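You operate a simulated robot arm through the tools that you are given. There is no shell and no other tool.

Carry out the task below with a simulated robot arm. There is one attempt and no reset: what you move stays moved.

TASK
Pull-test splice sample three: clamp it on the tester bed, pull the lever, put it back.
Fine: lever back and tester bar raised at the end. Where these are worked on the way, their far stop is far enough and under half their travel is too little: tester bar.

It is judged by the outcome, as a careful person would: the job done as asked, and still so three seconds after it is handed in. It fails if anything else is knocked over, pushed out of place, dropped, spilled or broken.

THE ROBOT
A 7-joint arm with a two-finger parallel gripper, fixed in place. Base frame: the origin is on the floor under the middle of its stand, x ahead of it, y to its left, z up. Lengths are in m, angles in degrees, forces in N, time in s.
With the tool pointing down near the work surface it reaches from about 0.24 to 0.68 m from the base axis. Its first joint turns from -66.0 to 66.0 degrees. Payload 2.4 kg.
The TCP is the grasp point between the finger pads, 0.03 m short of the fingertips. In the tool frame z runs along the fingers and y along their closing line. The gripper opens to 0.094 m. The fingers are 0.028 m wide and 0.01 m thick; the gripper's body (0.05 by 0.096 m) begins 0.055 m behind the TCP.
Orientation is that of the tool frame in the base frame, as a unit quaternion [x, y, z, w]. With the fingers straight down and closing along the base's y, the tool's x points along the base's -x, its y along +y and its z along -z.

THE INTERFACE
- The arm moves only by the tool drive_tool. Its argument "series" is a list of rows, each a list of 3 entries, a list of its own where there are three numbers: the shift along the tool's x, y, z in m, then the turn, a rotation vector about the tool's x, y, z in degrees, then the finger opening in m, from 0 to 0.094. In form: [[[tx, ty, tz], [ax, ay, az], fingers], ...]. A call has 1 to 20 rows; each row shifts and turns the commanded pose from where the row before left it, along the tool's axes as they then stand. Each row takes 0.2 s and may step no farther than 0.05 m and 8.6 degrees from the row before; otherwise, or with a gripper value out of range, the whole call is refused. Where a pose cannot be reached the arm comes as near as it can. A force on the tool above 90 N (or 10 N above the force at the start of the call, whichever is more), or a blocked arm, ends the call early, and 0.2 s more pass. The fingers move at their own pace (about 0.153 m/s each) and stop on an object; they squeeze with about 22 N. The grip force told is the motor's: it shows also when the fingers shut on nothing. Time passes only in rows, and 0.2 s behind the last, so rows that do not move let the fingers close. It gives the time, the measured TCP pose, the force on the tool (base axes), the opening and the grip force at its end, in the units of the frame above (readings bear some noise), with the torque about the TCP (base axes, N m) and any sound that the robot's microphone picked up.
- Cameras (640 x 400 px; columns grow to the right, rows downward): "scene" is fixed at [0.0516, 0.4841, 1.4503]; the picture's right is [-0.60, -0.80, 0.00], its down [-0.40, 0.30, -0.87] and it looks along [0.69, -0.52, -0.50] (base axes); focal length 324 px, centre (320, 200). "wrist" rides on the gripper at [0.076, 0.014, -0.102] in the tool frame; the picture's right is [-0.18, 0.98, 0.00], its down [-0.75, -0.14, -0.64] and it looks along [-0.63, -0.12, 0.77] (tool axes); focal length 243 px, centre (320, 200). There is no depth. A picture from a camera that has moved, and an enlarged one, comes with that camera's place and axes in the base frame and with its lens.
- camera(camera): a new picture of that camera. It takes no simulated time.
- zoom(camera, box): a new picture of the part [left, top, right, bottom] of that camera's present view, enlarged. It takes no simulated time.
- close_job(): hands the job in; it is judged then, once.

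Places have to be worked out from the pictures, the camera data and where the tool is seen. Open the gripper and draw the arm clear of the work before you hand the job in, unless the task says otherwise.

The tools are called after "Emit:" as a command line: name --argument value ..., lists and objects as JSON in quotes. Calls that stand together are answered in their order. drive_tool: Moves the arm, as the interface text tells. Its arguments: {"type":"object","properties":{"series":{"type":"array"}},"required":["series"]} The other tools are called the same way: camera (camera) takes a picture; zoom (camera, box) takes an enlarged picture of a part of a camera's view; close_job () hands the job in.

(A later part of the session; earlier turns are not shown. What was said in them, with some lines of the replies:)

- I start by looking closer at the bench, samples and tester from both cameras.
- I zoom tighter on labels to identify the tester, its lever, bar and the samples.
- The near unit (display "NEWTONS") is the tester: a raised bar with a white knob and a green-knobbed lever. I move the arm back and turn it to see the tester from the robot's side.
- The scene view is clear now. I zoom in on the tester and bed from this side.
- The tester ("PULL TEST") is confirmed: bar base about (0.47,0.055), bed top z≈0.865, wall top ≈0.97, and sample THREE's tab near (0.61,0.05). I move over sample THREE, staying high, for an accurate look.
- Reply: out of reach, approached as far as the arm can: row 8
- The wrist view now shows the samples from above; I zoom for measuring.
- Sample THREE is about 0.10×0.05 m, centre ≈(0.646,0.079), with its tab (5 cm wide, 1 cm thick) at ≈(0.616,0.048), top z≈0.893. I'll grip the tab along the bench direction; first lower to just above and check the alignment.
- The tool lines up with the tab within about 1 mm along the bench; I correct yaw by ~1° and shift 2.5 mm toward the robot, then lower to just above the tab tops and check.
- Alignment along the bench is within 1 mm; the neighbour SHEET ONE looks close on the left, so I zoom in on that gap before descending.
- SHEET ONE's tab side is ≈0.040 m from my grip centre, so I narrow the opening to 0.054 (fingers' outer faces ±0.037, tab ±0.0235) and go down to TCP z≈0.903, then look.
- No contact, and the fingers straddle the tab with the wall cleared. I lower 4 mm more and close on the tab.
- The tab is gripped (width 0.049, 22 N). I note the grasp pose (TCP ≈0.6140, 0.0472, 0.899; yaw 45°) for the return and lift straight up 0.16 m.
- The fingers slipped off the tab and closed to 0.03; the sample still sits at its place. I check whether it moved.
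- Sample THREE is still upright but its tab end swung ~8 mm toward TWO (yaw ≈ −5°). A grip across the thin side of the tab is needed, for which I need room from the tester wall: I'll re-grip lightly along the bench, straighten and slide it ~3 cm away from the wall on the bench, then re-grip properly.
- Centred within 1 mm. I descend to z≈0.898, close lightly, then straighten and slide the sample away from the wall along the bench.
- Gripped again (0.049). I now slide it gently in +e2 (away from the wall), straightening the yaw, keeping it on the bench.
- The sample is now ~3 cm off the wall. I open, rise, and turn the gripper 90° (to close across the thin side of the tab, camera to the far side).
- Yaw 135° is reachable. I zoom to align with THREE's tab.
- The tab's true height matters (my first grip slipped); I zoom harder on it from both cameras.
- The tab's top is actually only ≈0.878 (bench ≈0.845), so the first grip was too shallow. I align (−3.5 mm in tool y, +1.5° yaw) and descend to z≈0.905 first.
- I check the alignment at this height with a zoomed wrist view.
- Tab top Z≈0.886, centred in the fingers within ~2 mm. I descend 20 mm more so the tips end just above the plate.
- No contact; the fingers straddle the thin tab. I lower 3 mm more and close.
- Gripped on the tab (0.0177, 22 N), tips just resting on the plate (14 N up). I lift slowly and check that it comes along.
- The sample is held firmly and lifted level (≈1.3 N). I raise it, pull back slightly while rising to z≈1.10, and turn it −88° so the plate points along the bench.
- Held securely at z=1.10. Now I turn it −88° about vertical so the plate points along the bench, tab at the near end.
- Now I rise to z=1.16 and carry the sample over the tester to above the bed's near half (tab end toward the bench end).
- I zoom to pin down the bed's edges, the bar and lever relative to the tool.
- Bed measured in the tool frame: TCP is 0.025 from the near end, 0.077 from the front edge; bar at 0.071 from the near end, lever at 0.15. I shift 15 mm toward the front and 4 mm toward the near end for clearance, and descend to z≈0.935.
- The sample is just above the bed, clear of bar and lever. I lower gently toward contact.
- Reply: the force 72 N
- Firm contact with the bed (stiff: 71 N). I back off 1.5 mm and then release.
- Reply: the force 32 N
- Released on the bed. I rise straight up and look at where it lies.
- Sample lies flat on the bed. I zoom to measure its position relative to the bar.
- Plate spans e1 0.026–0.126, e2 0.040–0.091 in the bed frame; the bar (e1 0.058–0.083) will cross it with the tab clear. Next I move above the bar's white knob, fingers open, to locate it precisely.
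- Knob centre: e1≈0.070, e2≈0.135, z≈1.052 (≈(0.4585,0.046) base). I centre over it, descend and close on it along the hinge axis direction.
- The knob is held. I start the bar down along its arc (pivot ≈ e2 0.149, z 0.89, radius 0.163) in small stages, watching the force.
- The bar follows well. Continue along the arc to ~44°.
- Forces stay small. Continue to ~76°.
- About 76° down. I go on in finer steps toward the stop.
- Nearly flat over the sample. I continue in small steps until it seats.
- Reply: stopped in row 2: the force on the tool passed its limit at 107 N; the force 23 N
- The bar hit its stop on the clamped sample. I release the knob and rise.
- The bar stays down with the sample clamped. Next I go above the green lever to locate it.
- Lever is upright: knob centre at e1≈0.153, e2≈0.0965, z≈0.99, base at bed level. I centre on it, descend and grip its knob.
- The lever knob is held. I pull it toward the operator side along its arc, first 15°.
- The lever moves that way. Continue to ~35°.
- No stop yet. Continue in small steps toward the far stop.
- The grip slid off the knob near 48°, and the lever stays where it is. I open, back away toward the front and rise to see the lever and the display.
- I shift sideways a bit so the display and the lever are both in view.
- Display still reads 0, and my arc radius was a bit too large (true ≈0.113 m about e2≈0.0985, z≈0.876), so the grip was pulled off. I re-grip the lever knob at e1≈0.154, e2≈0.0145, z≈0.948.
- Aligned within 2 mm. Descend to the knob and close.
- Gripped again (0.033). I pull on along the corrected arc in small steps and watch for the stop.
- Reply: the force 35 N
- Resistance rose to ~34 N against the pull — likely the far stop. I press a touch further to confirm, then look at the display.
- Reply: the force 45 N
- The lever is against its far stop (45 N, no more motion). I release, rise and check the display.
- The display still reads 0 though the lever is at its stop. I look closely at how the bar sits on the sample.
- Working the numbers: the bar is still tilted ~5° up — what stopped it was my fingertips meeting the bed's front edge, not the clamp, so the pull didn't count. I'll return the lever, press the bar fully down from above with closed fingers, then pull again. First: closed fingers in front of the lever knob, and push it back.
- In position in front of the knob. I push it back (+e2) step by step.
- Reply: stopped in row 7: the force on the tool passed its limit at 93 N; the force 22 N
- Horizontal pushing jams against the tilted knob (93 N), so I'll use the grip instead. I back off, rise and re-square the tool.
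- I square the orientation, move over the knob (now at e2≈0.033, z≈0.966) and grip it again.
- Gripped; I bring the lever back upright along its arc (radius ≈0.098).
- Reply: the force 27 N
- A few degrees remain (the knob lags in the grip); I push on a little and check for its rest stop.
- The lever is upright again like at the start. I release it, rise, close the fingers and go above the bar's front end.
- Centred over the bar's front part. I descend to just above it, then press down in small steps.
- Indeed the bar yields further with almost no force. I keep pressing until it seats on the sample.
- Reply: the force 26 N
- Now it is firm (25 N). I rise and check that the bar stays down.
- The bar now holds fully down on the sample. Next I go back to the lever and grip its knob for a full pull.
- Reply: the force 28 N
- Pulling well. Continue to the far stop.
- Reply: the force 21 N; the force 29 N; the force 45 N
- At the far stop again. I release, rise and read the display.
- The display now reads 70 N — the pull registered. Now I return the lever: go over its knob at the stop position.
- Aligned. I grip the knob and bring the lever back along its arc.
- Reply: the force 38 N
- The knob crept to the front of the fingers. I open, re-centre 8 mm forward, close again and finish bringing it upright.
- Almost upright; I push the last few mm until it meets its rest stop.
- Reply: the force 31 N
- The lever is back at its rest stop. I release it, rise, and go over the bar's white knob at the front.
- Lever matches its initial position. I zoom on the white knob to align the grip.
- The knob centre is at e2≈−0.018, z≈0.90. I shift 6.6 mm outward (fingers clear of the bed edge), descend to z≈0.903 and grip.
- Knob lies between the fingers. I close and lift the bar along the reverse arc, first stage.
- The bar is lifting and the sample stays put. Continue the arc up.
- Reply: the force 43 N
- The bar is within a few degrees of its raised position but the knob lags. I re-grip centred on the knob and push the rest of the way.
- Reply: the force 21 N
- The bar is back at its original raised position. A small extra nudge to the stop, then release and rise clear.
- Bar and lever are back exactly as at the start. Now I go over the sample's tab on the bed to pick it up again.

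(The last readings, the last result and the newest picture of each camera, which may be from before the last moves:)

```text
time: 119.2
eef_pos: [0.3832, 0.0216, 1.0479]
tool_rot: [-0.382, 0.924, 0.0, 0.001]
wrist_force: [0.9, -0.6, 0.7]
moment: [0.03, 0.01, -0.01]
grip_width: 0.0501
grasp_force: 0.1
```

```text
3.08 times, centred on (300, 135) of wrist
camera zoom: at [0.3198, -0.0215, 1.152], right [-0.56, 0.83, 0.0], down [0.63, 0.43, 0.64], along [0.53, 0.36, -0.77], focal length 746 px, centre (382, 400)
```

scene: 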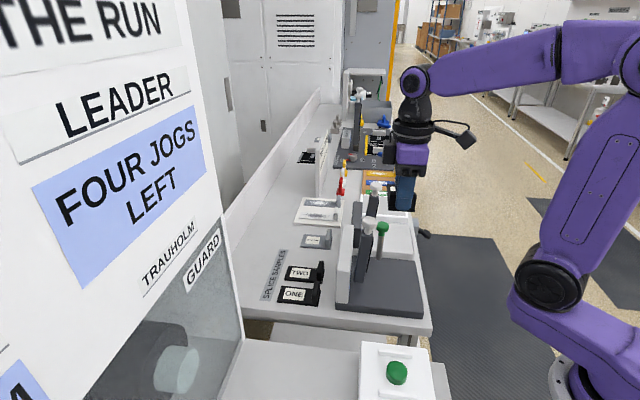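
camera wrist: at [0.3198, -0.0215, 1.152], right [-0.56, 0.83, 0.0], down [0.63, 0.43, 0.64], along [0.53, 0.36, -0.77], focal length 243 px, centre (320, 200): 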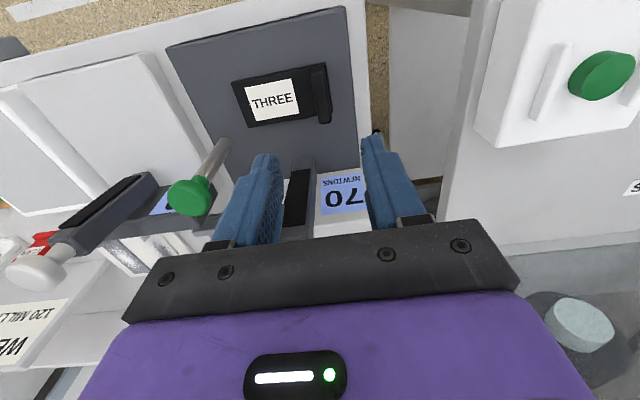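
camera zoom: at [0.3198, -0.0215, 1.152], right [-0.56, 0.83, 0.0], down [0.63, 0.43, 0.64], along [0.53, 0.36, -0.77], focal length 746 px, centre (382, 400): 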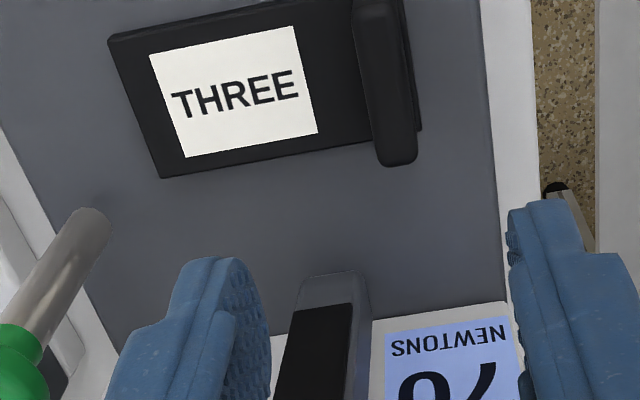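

The tab is centred within 3 mm. I descend with small corrections to just above the plate.

Emit:
drive_tool --series '[[[0.0025, 0.001, 0.04], [0, 0, 0.8], 0.045], [[0, 0, 0.04], [0, 0, 0], 0.045], [[0, 0, 0.03], [0, 0, 0], 0.045], [[0, 0, 0.015], [0, 0, 0], 0.045], [[0, 0, 0.0065], [0, 0, 0], 0.045], [[0, 0, 0], [0, 0, 0], 0.045]]'

Emit:
camera --camera "wrist"

```text
time: 120.7
eef_pos: [0.3806, 0.0203, 0.9171]
tool_rot: [-0.376, 0.927, -0.001, 0.001]
wrist_force: [-0.6, -0.2, 0.3]
moment: [0.01, 0.0, -0.01]
grip_width: 0.0447
grasp_force: 0.1
```

```text
taken
camera wrist: at [0.3166, -0.0216, 1.0211], right [-0.55, 0.83, 0.0], down [0.64, 0.42, 0.64], along [0.54, 0.36, -0.77], focal length 243 px, centre (320, 200)
```

wrist: 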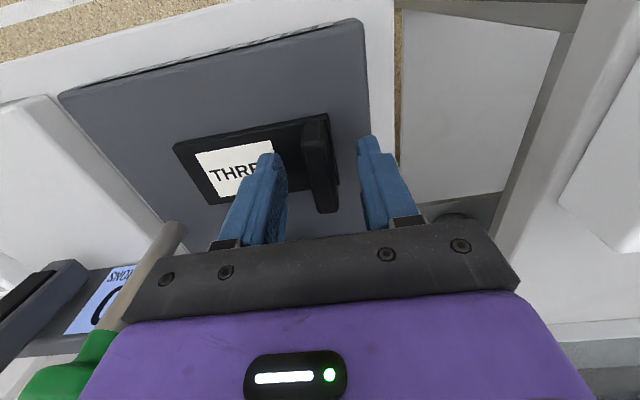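

Tab is well between the fingers. I lower 2 mm and close.

Emit:
drive_tool --series '[[[0, 0, 0.0025], [0, 0, 0], 0.045], [[0, 0, 0], [0, 0, 0], 0.02], [[0, 0, 0], [0, 0, 0], 0.002], [[0, 0, 0], [0, 0, 0], 0.002], [[0, 0, -0.005], [0, 0, 0], 0.002], [[0, 0, -0.007], [0, 0, 0], 0.002], [[0, 0, -0.008], [0, 0, 0], 0.002], [[0, 0, 0], [0, 0, 0], 0.002]]'

Emit:
camera --camera "wrist"

Emit:
zoom --camera "scene" --box '[340, 210, 440, 320]'

```text
time: 122.5
eef_pos: [0.3811, 0.0205, 0.9349]
tool_rot: [-0.376, 0.927, 0.0, 0.0]
wrist_force: [-0.2, 0.4, -0.7]
moment: [0.03, 0.04, 0.01]
grip_width: 0.0131
grasp_force: 22.2
```

```text
taken
camera wrist: at [0.3165, -0.0219, 1.0388], right [-0.55, 0.83, 0.0], down [0.64, 0.42, 0.64], along [0.54, 0.36, -0.77], focal length 243 px, centre (320, 200)
```

wrist: 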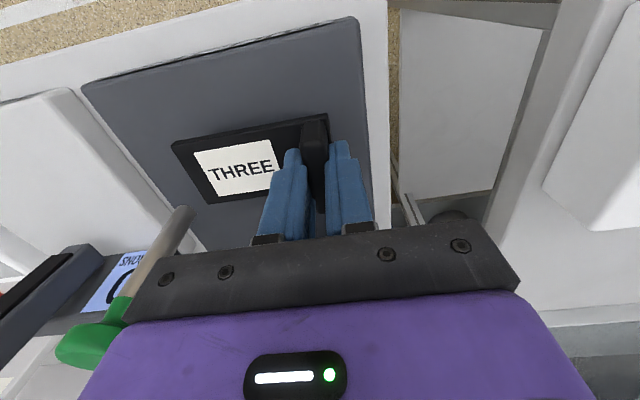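

```text
3.64 times, centred on (390, 265) of scene
camera zoom: at [0.0516, 0.4841, 1.4503], right [-0.6, -0.8, 0.0], down [-0.4, 0.3, -0.87], along [0.69, -0.52, -0.5], focal length 1180 px, centre (66, -36)
```

zoom: 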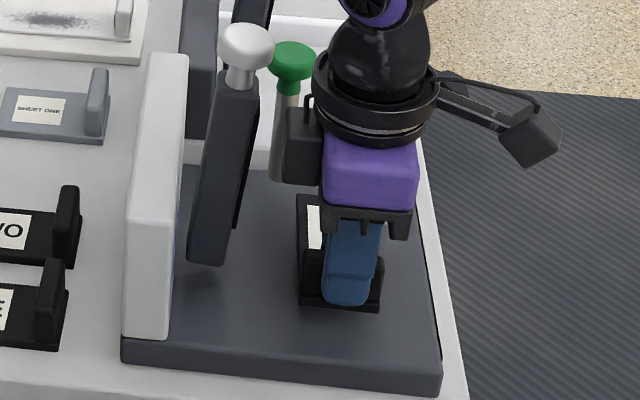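

Held by the tab again (0.0131, well aligned) and lifting cleanly. I raise to z≈1.16 and carry it back over the tester toward the sample row.

Emit:
drive_tool --series '[[[0, 0, -0.045], [0, 0, 0], 0.002], [[0, 0, -0.045], [0, 0, 0], 0.002], [[0, 0, -0.045], [0, 0, 0], 0.002], [[0, 0, -0.045], [0, 0, 0], 0.002], [[0, 0, -0.045], [0, 0, 0], 0.002], [[-0.0379, -0.0237, 0], [0, 0, 0], 0.002], [[-0.0379, -0.0237, 0], [0, 0, 0], 0.002], [[-0.0379, -0.0237, 0], [0, 0, 0], 0.002], [[-0.0379, -0.0237, 0], [0, 0, 0], 0.002], [[-0.0377, -0.0235, 0], [0, 0, 0], 0.002], [[0, 0, 0.03], [0, 0, 0], 0.002], [[0, 0, 0.03], [0, 0, 0], 0.002], [[0, 0, 0], [0, 0, 0], 0.002]]'

Emit:
camera --camera "wrist"

Emit:
camera --camera "scene"

```text
time: 125.2
eef_pos: [0.5998, 0.0697, 1.0991]
tool_rot: [-0.377, 0.926, 0.0, 0.001]
wrist_force: [0.1, 0.4, -0.7]
moment: [0.02, 0.0, 0.0]
grip_width: 0.013
grasp_force: 21.9
```

```text
taken
camera wrist: at [0.5344, 0.026, 1.2032], right [-0.55, 0.83, 0.0], down [0.64, 0.42, 0.64], along [0.54, 0.36, -0.77], focal length 243 px, centre (320, 200)
```

wrist: 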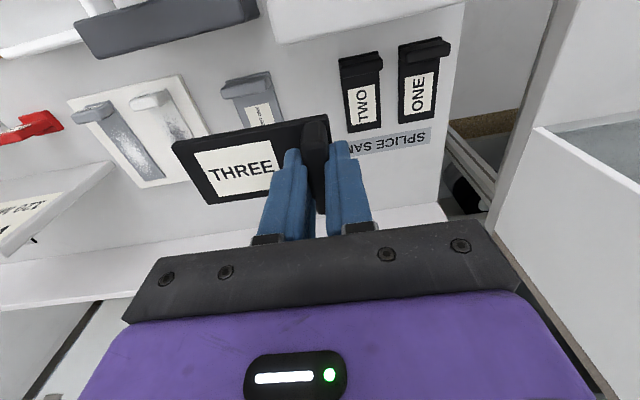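

```text
taken
```

scene: 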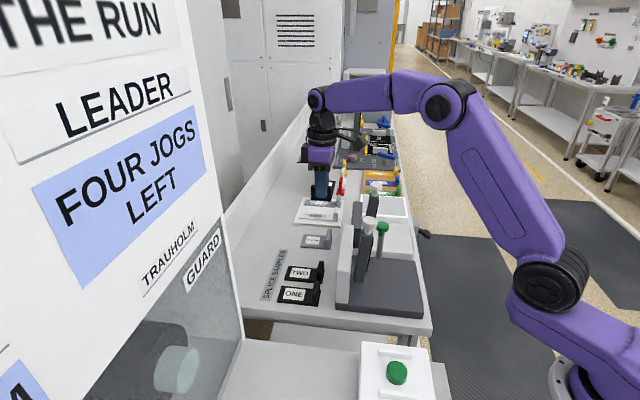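

While here, I zoom on the neighbours to fix THREE's target spot between TWO and SHEET ONE.

Emit:
zoom --camera "wrist" --box '[200, 30, 470, 210]'

```text
2.22 times, centred on (335, 120) of wrist
camera zoom: at [0.5344, 0.026, 1.2032], right [-0.55, 0.83, 0.0], down [0.64, 0.42, 0.64], along [0.54, 0.36, -0.77], focal length 539 px, centre (287, 378)
```

zoom: 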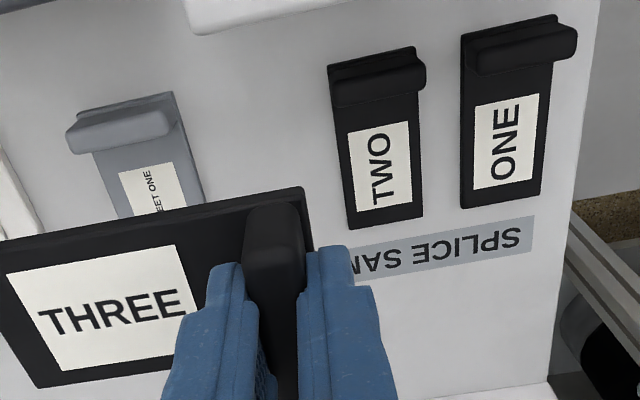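

Neighbour pitch gives THREE's spot: centre e1≈0.1785, e2≈0.2885 (tab at e2≈0.246). I turn the sample back (+90.7°) here at height.

Emit:
drive_tool --series '[[[0, 0, 0], [0, 0, -8.245], 0.002], [[0, 0, 0], [0, 0, -8.245], 0.002], [[0, 0, 0], [0, 0, -8.245], 0.002], [[0, 0, 0], [0, 0, -8.245], 0.002], [[0, 0, 0], [0, 0, -8.245], 0.002], [[0, 0, 0], [0, 0, -8.245], 0.002], [[0, 0, 0], [0, 0, -8.245], 0.002], [[0, 0, 0], [0, 0, -8.245], 0.002], [[0, 0, 0], [0, 0, -8.245], 0.002], [[0, 0, 0], [0, 0, -8.245], 0.002], [[0, 0, 0], [0, 0, -8.245], 0.002], [[0, 0, 0], [0, 0, 0], 0.002]]'

Emit:
camera --camera "wrist"

```text
time: 127.8
eef_pos: [0.5979, 0.0669, 1.1001]
tool_rot: [0.924, -0.383, 0.001, 0.0]
wrist_force: [-0.1, -0.4, -0.6]
moment: [-0.03, -0.01, -0.01]
grip_width: 0.0134
grasp_force: 21.9
```

```text
taken
camera wrist: at [0.6421, 0.0045, 1.2044], right [-0.83, -0.56, 0.0], down [-0.43, 0.63, 0.64], along [-0.36, 0.53, -0.77], focal length 243 px, centre (320, 200)
```

wrist: 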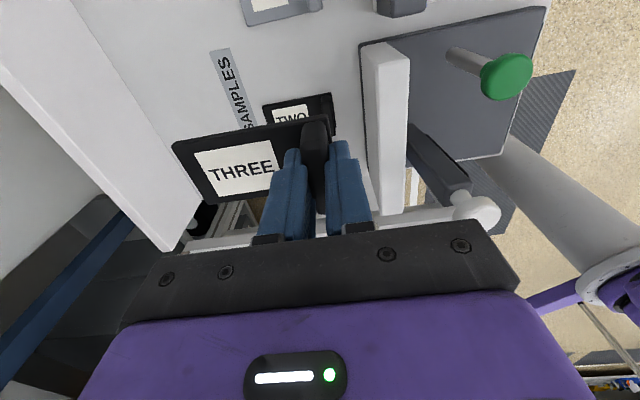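

Emit:
drive_tool --series '[[[0.0125, -0.005, 0.02], [0, 0, 0], 0.002], [[0.012, -0.005, 0.025], [0, 0, 0], 0.002], [[0, 0, 0.03], [0, 0, 0], 0.002], [[0, 0, 0.035], [0, 0, 0], 0.002], [[0, 0, 0.025], [0, 0, 0], 0.002], [[0, 0, 0], [0, 0, 0], 0.002]]'

Emit:
camera --camera "wrist"

Emit:
zoom --camera "wrist" --box '[170, 0, 430, 200]'

Emit:
zoom --camera "scene" --box '[260, 190, 360, 310]'

```text
time: 129.2
eef_pos: [0.6232, 0.0576, 0.9649]
tool_rot: [0.923, -0.384, 0.001, 0.0]
wrist_force: [-0.4, 0.0, -0.7]
moment: [-0.03, 0.01, 0.03]
grip_width: 0.0132
grasp_force: 21.6
```

```text
taken
camera wrist: at [0.6663, -0.0054, 1.0689], right [-0.83, -0.56, 0.0], down [-0.43, 0.63, 0.64], along [-0.36, 0.53, -0.77], focal length 243 px, centre (320, 200)
```

wrist: 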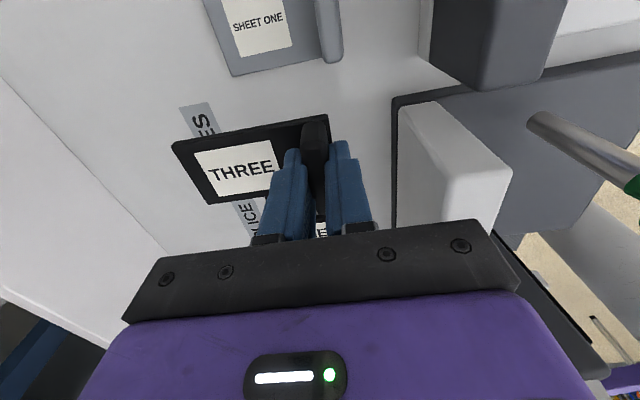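

```text
2.00 times, centred on (300, 100) of wrist
camera zoom: at [0.6663, -0.0054, 1.0689], right [-0.83, -0.56, 0.0], down [-0.43, 0.63, 0.64], along [-0.36, 0.53, -0.77], focal length 485 px, centre (360, 400)
```

zoom: 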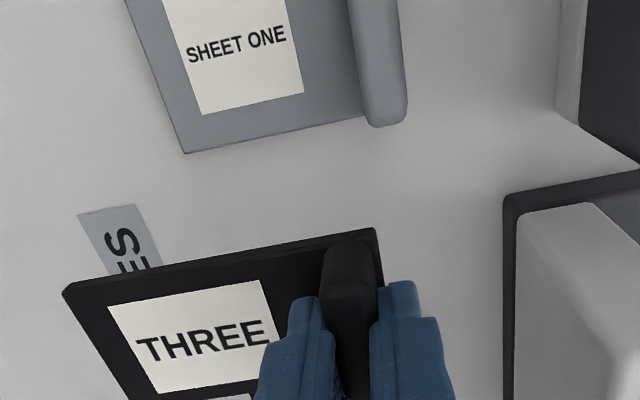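

```text
3.33 times, centred on (310, 250) of scene
camera zoom: at [0.0516, 0.4841, 1.4503], right [-0.6, -0.8, 0.0], down [-0.4, 0.3, -0.87], along [0.69, -0.52, -0.5], focal length 1081 px, centre (353, 33)
```

zoom: 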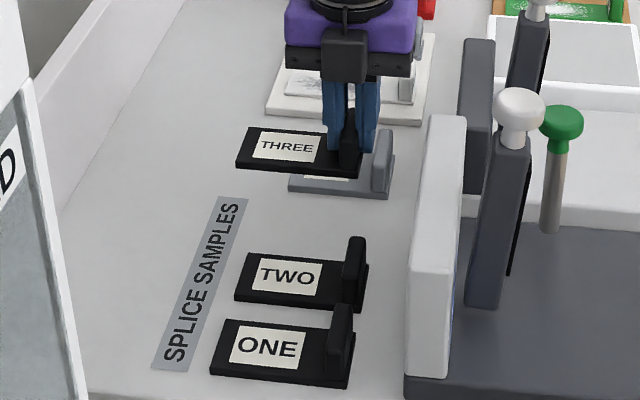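

Position over THREE's place is right (e1 0.1786; e2 0.260, 14 mm further from the wall for clearance). I lower it to just above the bench.

Emit:
drive_tool --series '[[[0, 0, 0.025], [0, 0, 0], 0.002], [[0, 0, 0.025], [0, 0, 0], 0.002], [[0, 0, 0.015], [0, 0, 0], 0.002], [[0, 0, 0.004], [0, 0, 0], 0.002], [[0, 0, 0], [0, 0, 0], 0.002]]'

Emit:
zoom --camera "scene" --box '[280, 220, 360, 300]'

Emit:
camera --camera "wrist"

```text
time: 130.4
eef_pos: [0.6244, 0.0571, 0.8951]
tool_rot: [0.923, -0.384, 0.001, 0.0]
wrist_force: [0.0, -1.0, -0.7]
moment: [0.0, 0.01, 0.02]
grip_width: 0.0132
grasp_force: 21.9
```

```text
5.00 times, centred on (320, 260) of scene
camera zoom: at [0.0516, 0.4841, 1.4503], right [-0.6, -0.8, 0.0], down [-0.4, 0.3, -0.87], along [0.69, -0.52, -0.5], focal length 1622 px, centre (320, -100)
```

zoom: 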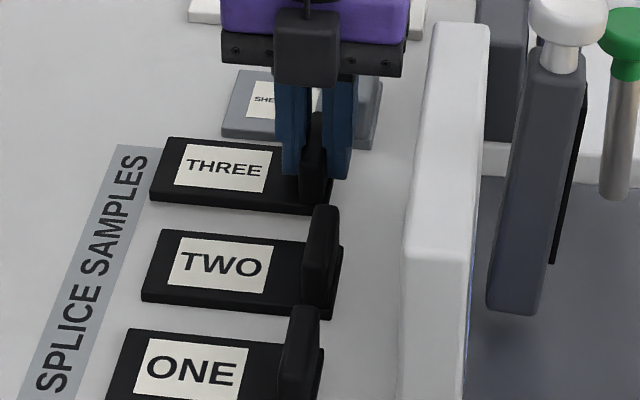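

```text
taken
camera wrist: at [0.6672, -0.0057, 1.0002], right [-0.83, -0.56, 0.0], down [-0.43, 0.63, 0.64], along [-0.36, 0.53, -0.77], focal length 243 px, centre (320, 200)
```

wrist: 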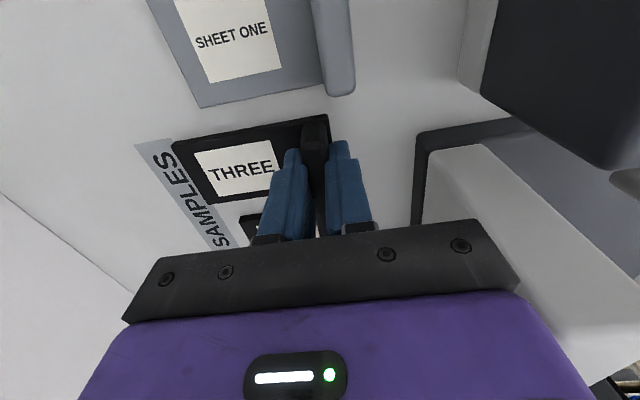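

Clearance to the wall is ≈11 mm; I move 6 mm toward it while still hovering, then touch down in small steps.

Emit:
drive_tool --series '[[[0, 0.003, 0], [0, 0, 0], 0.002], [[0, 0.003, 0], [0, 0, 0], 0.002], [[0, 0, 0.002], [0, 0, 0], 0.002], [[0, 0, 0], [0, 0, 0], 0.002]]'

```text
time: 131.4
eef_pos: [0.6188, 0.0528, 0.8951]
tool_rot: [0.923, -0.384, 0.001, 0.0]
wrist_force: [0.3, 0.4, -0.1]
moment: [-0.02, 0.02, 0.02]
grip_width: 0.0132
grasp_force: 21.7
```

Emit:
drive_tool --series '[[[0, 0, 0.0015], [0, 0, 0], 0.002], [[0, 0, 0.0015], [0, 0, 0], 0.002], [[0, 0, 0], [0, 0, 0], 0.002]]'

```text
time: 132.2
eef_pos: [0.619, 0.0523, 0.8917]
tool_rot: [0.924, -0.383, 0.002, -0.001]
wrist_force: [-2.6, -0.2, 12.5]
moment: [0.19, 0.31, 0.05]
grip_width: 0.0131
grasp_force: 22.4
```

Touchdown (12 N). I release and rise straight up.

Emit:
drive_tool --series '[[[0, 0, -0.0005], [0, 0, 0], 0.002], [[0, 0, 0], [0, 0, 0], 0.025], [[0, 0, 0], [0, 0, 0], 0.04], [[0, 0, -0.01], [0, 0, 0], 0.04], [[0, 0, -0.03], [0, 0, 0], 0.04], [[0, 0, -0.04], [0, 0, 0], 0.04], [[0, 0, -0.04], [0, 0, 0], 0.04], [[0, 0, 0], [0, 0, 0], 0.04]]'

Emit:
camera --camera "wrist"

Emit:
zoom --camera "wrist" --box '[170, 20, 430, 220]'

Emit:
zoom --camera "scene" --box '[260, 220, 340, 310]'

```text
time: 134.1
eef_pos: [0.6186, 0.0533, 1.0117]
tool_rot: [0.924, -0.383, 0.001, -0.001]
wrist_force: [0.1, 0.0, -0.5]
moment: [-0.02, -0.01, 0.03]
grip_width: 0.04
grasp_force: 0.0
```

```text
taken
camera wrist: at [0.6625, -0.0105, 1.1158], right [-0.83, -0.56, 0.0], down [-0.43, 0.63, 0.64], along [-0.36, 0.53, -0.77], focal length 243 px, centre (320, 200)
```

wrist: 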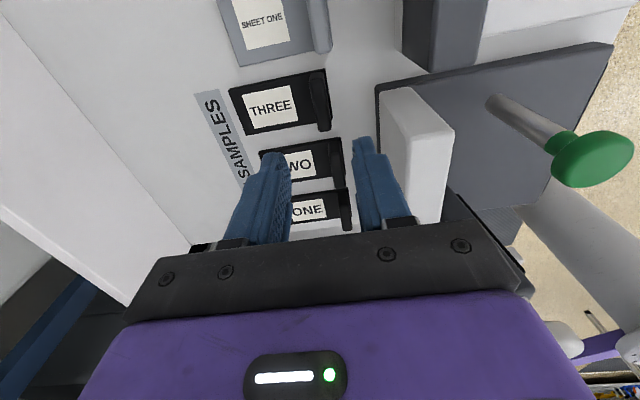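

```text
2.00 times, centred on (300, 120) of wrist
camera zoom: at [0.6625, -0.0105, 1.1158], right [-0.83, -0.56, 0.0], down [-0.43, 0.63, 0.64], along [-0.36, 0.53, -0.77], focal length 485 px, centre (360, 360)
```

zoom: 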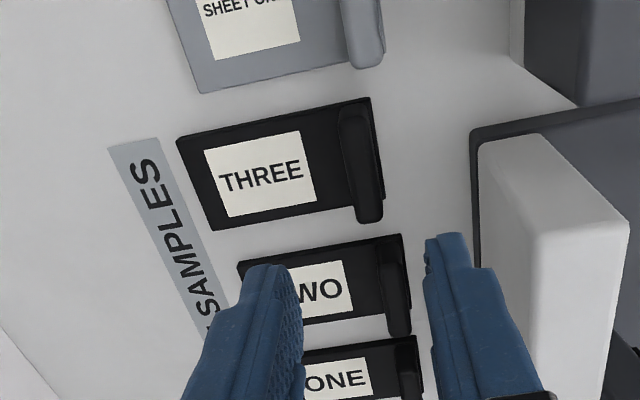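

```text
4.44 times, centred on (300, 265) of scene
camera zoom: at [0.0516, 0.4841, 1.4503], right [-0.6, -0.8, 0.0], down [-0.4, 0.3, -0.87], along [0.69, -0.52, -0.5], focal length 1442 px, centre (409, -89)
```

zoom: 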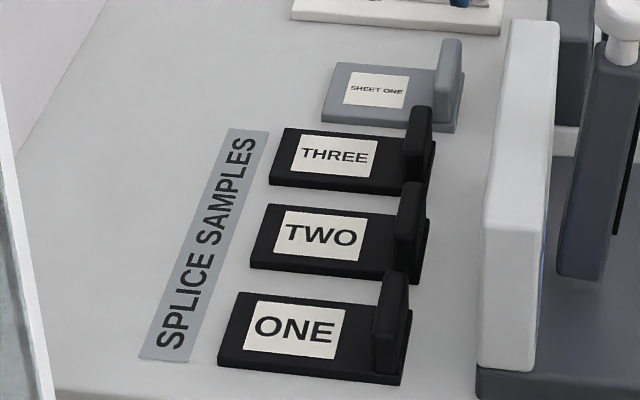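

THREE is back in its row, only ~6 mm further from the wall than before. I'll nudge it home: closed fingers behind the tab (above the plate), pushing gently toward the tester.

Emit:
drive_tool --series '[[[0, -0.0125, 0], [0, 0, 0], 0.0], [[0, -0.012, 0.02], [0, 0, 0], 0.0], [[0, 0, 0.035], [0, 0, 0], 0.0], [[0, 0, 0.035], [0, 0, 0], 0.0], [[0, 0, 0.02], [0, 0, 0], 0.0], [[0, 0, 0.0075], [0, 0, 0], 0.0], [[0, 0, 0], [0, 0, 0], 0.0]]'

Emit:
camera --camera "wrist"

Emit:
zoom --camera "scene" --box '[280, 220, 360, 300]'

```text
time: 135.7
eef_pos: [0.6361, 0.0706, 0.8932]
tool_rot: [0.923, -0.384, 0.001, 0.0]
wrist_force: [-0.3, 0.3, 0.7]
moment: [-0.02, -0.02, 0.01]
grip_width: 0.0001
grasp_force: 21.7
```

```text
taken
camera wrist: at [0.6799, 0.0064, 0.9982], right [-0.83, -0.56, 0.0], down [-0.43, 0.63, 0.64], along [-0.36, 0.53, -0.77], focal length 243 px, centre (320, 200)
```

wrist: 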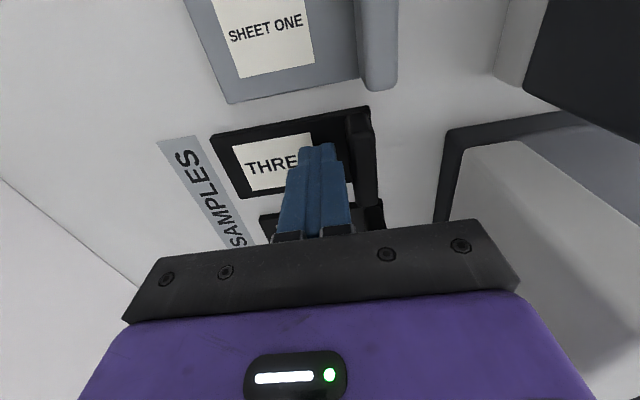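

```text
5.00 times, centred on (320, 260) of scene
camera zoom: at [0.0516, 0.4841, 1.4503], right [-0.6, -0.8, 0.0], down [-0.4, 0.3, -0.87], along [0.69, -0.52, -0.5], focal length 1622 px, centre (320, -100)
```

zoom: 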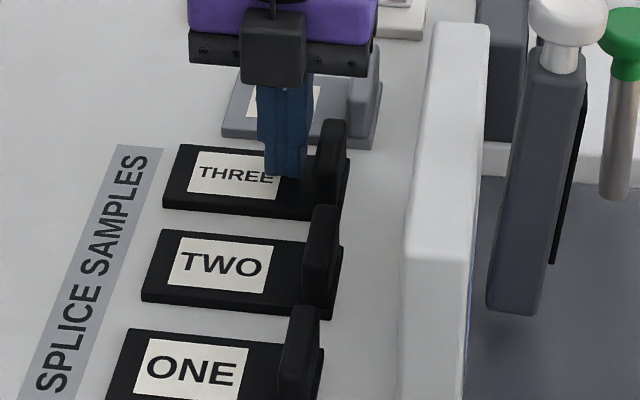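

In place behind the tab without contact. I push gently 14 mm total (about 6 mm of sample travel).

Emit:
drive_tool --series '[[[0, 0.003, 0], [0, 0, 0], 0.0], [[0, 0.003, 0], [0, 0, 0], 0.0], [[0, 0.003, 0], [0, 0, 0], 0.0], [[0, 0.0025, 0], [0, 0, 0], 0.0], [[0, 0.0025, 0], [0, 0, 0], 0.0], [[0, 0, 0], [0, 0, 0], 0.0]]'

Emit:
zoom --camera "scene" --box '[260, 220, 340, 310]'

```text
time: 137.1
eef_pos: [0.6262, 0.0621, 0.8943]
tool_rot: [0.923, -0.384, 0.002, 0.0]
wrist_force: [-0.2, -0.2, 0.6]
moment: [-0.02, 0.01, 0.01]
grip_width: 0.0001
grasp_force: 22.0
```

```text
4.44 times, centred on (300, 265) of scene
camera zoom: at [0.0516, 0.4841, 1.4503], right [-0.6, -0.8, 0.0], down [-0.4, 0.3, -0.87], along [0.69, -0.52, -0.5], focal length 1442 px, centre (409, -89)
```

zoom: 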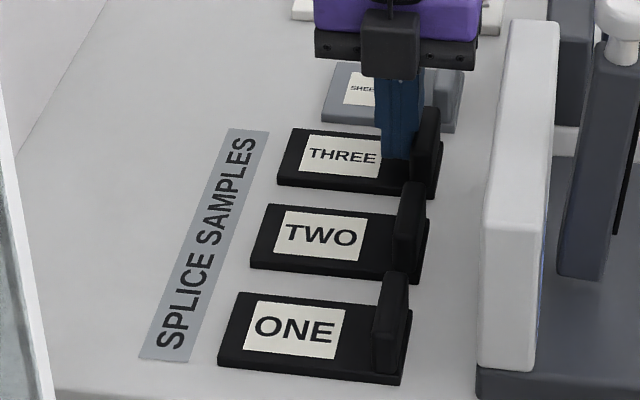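

THREE now sits where it originally was (within ~1 mm in the picture). I back off 5 mm, rise and retreat clear of the work.

Emit:
drive_tool --series '[[[0, -0.006, 0], [0, 0, 0], 0.0], [[0, 0, -0.03], [0, 0, 0], 0.0], [[0, 0, -0.045], [0, 0, 0], 0.0], [[0, 0, -0.045], [0, 0, 0], 0.0], [[-0.01, 0.02, -0.04], [0, 0, 0], 0.04], [[-0.01, 0.03, -0.03], [0, 0, 0], 0.09], [[-0.01, 0.035, -0.03], [0, 0, 0], 0.094], [[0, 0.045, -0.01], [0, 0, 0], 0.094], [[0, 0.045, 0], [0, 0, 0], 0.094], [[0, 0.045, 0], [0, 0, 0], 0.094], [[0, 0.045, 0], [0, 0, 0], 0.094], [[0, 0.045, 0], [0, 0, 0], 0.094], [[0, 0, 0], [0, 0, 0], 0.094]]'

Emit:
camera --camera "scene"

Emit:
zoom --camera "scene" --box '[240, 180, 440, 340]'

Emit:
zoom --camera "scene" --box '[260, 220, 340, 310]'

```text
time: 139.8
eef_pos: [0.3899, -0.1329, 1.1235]
tool_rot: [0.923, -0.384, 0.001, 0.0]
wrist_force: [-0.7, 0.8, -0.5]
moment: [-0.02, -0.02, -0.04]
grip_width: 0.0941
grasp_force: 0.0
```

```text
taken
```

scene: 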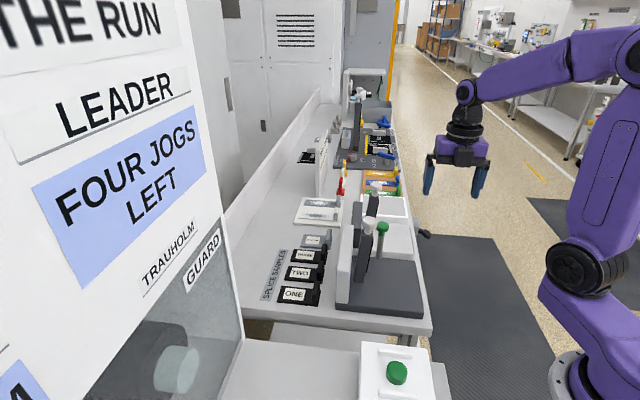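

```text
2.50 times, centred on (340, 260) of scene
camera zoom: at [0.0516, 0.4841, 1.4503], right [-0.6, -0.8, 0.0], down [-0.4, 0.3, -0.87], along [0.69, -0.52, -0.5], focal length 811 px, centre (270, 50)
```

zoom: 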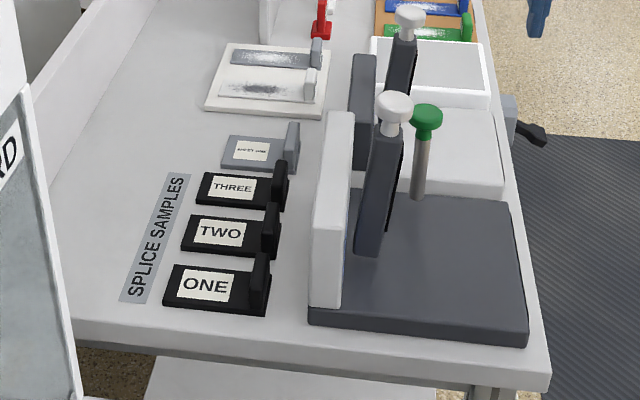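

```text
4.44 times, centred on (300, 265) of scene
camera zoom: at [0.0516, 0.4841, 1.4503], right [-0.6, -0.8, 0.0], down [-0.4, 0.3, -0.87], along [0.69, -0.52, -0.5], focal length 1442 px, centre (409, -89)
```

zoom: 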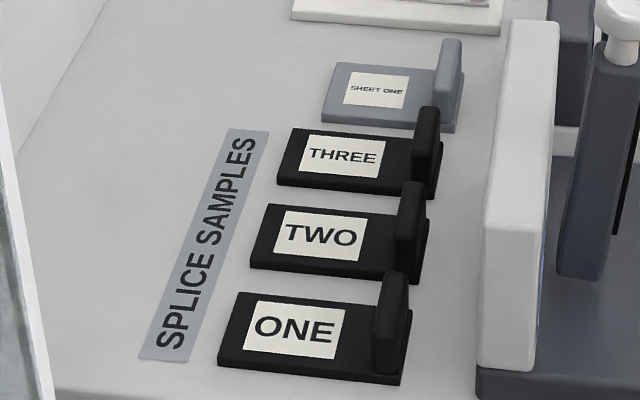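

Everything matches the starting picture: THREE is back in its row, the bar is raised, the lever is back (display read 70 N after the pull). The neighbours haven't moved, and the arm is clear with the gripper open, so I hand the job in.

Emit:
close_job

```text
The job is handed in.
```

Splice sample three has been pull-tested: it was clamped under the tester bar, the lever was pulled to its far stop, and the tester display read 70 N. At hand-in the sample was back in its row within about 1 mm of its original spot. The lever was back and the bar raised, both matching their starting positions, and the arm was clear with the gripper open.

- **Lever pulled twice:** On the first pull the bar wasn't fully down, because my fingers had caught the bed's front edge, and the display stayed at 0. I returned the lever, pressed the bar down firmly onto the sample and pulled again, which gave the 70 N reading.
- **Slip on the first pick-up:** My first grip on the sample was too shallow and slipped off, turning the sample slightly on the bench without tipping it. I re-gripped it lower down and straightened its position when I put it back.

Samples ONE and TWO and SHEET ONE were not disturbed.
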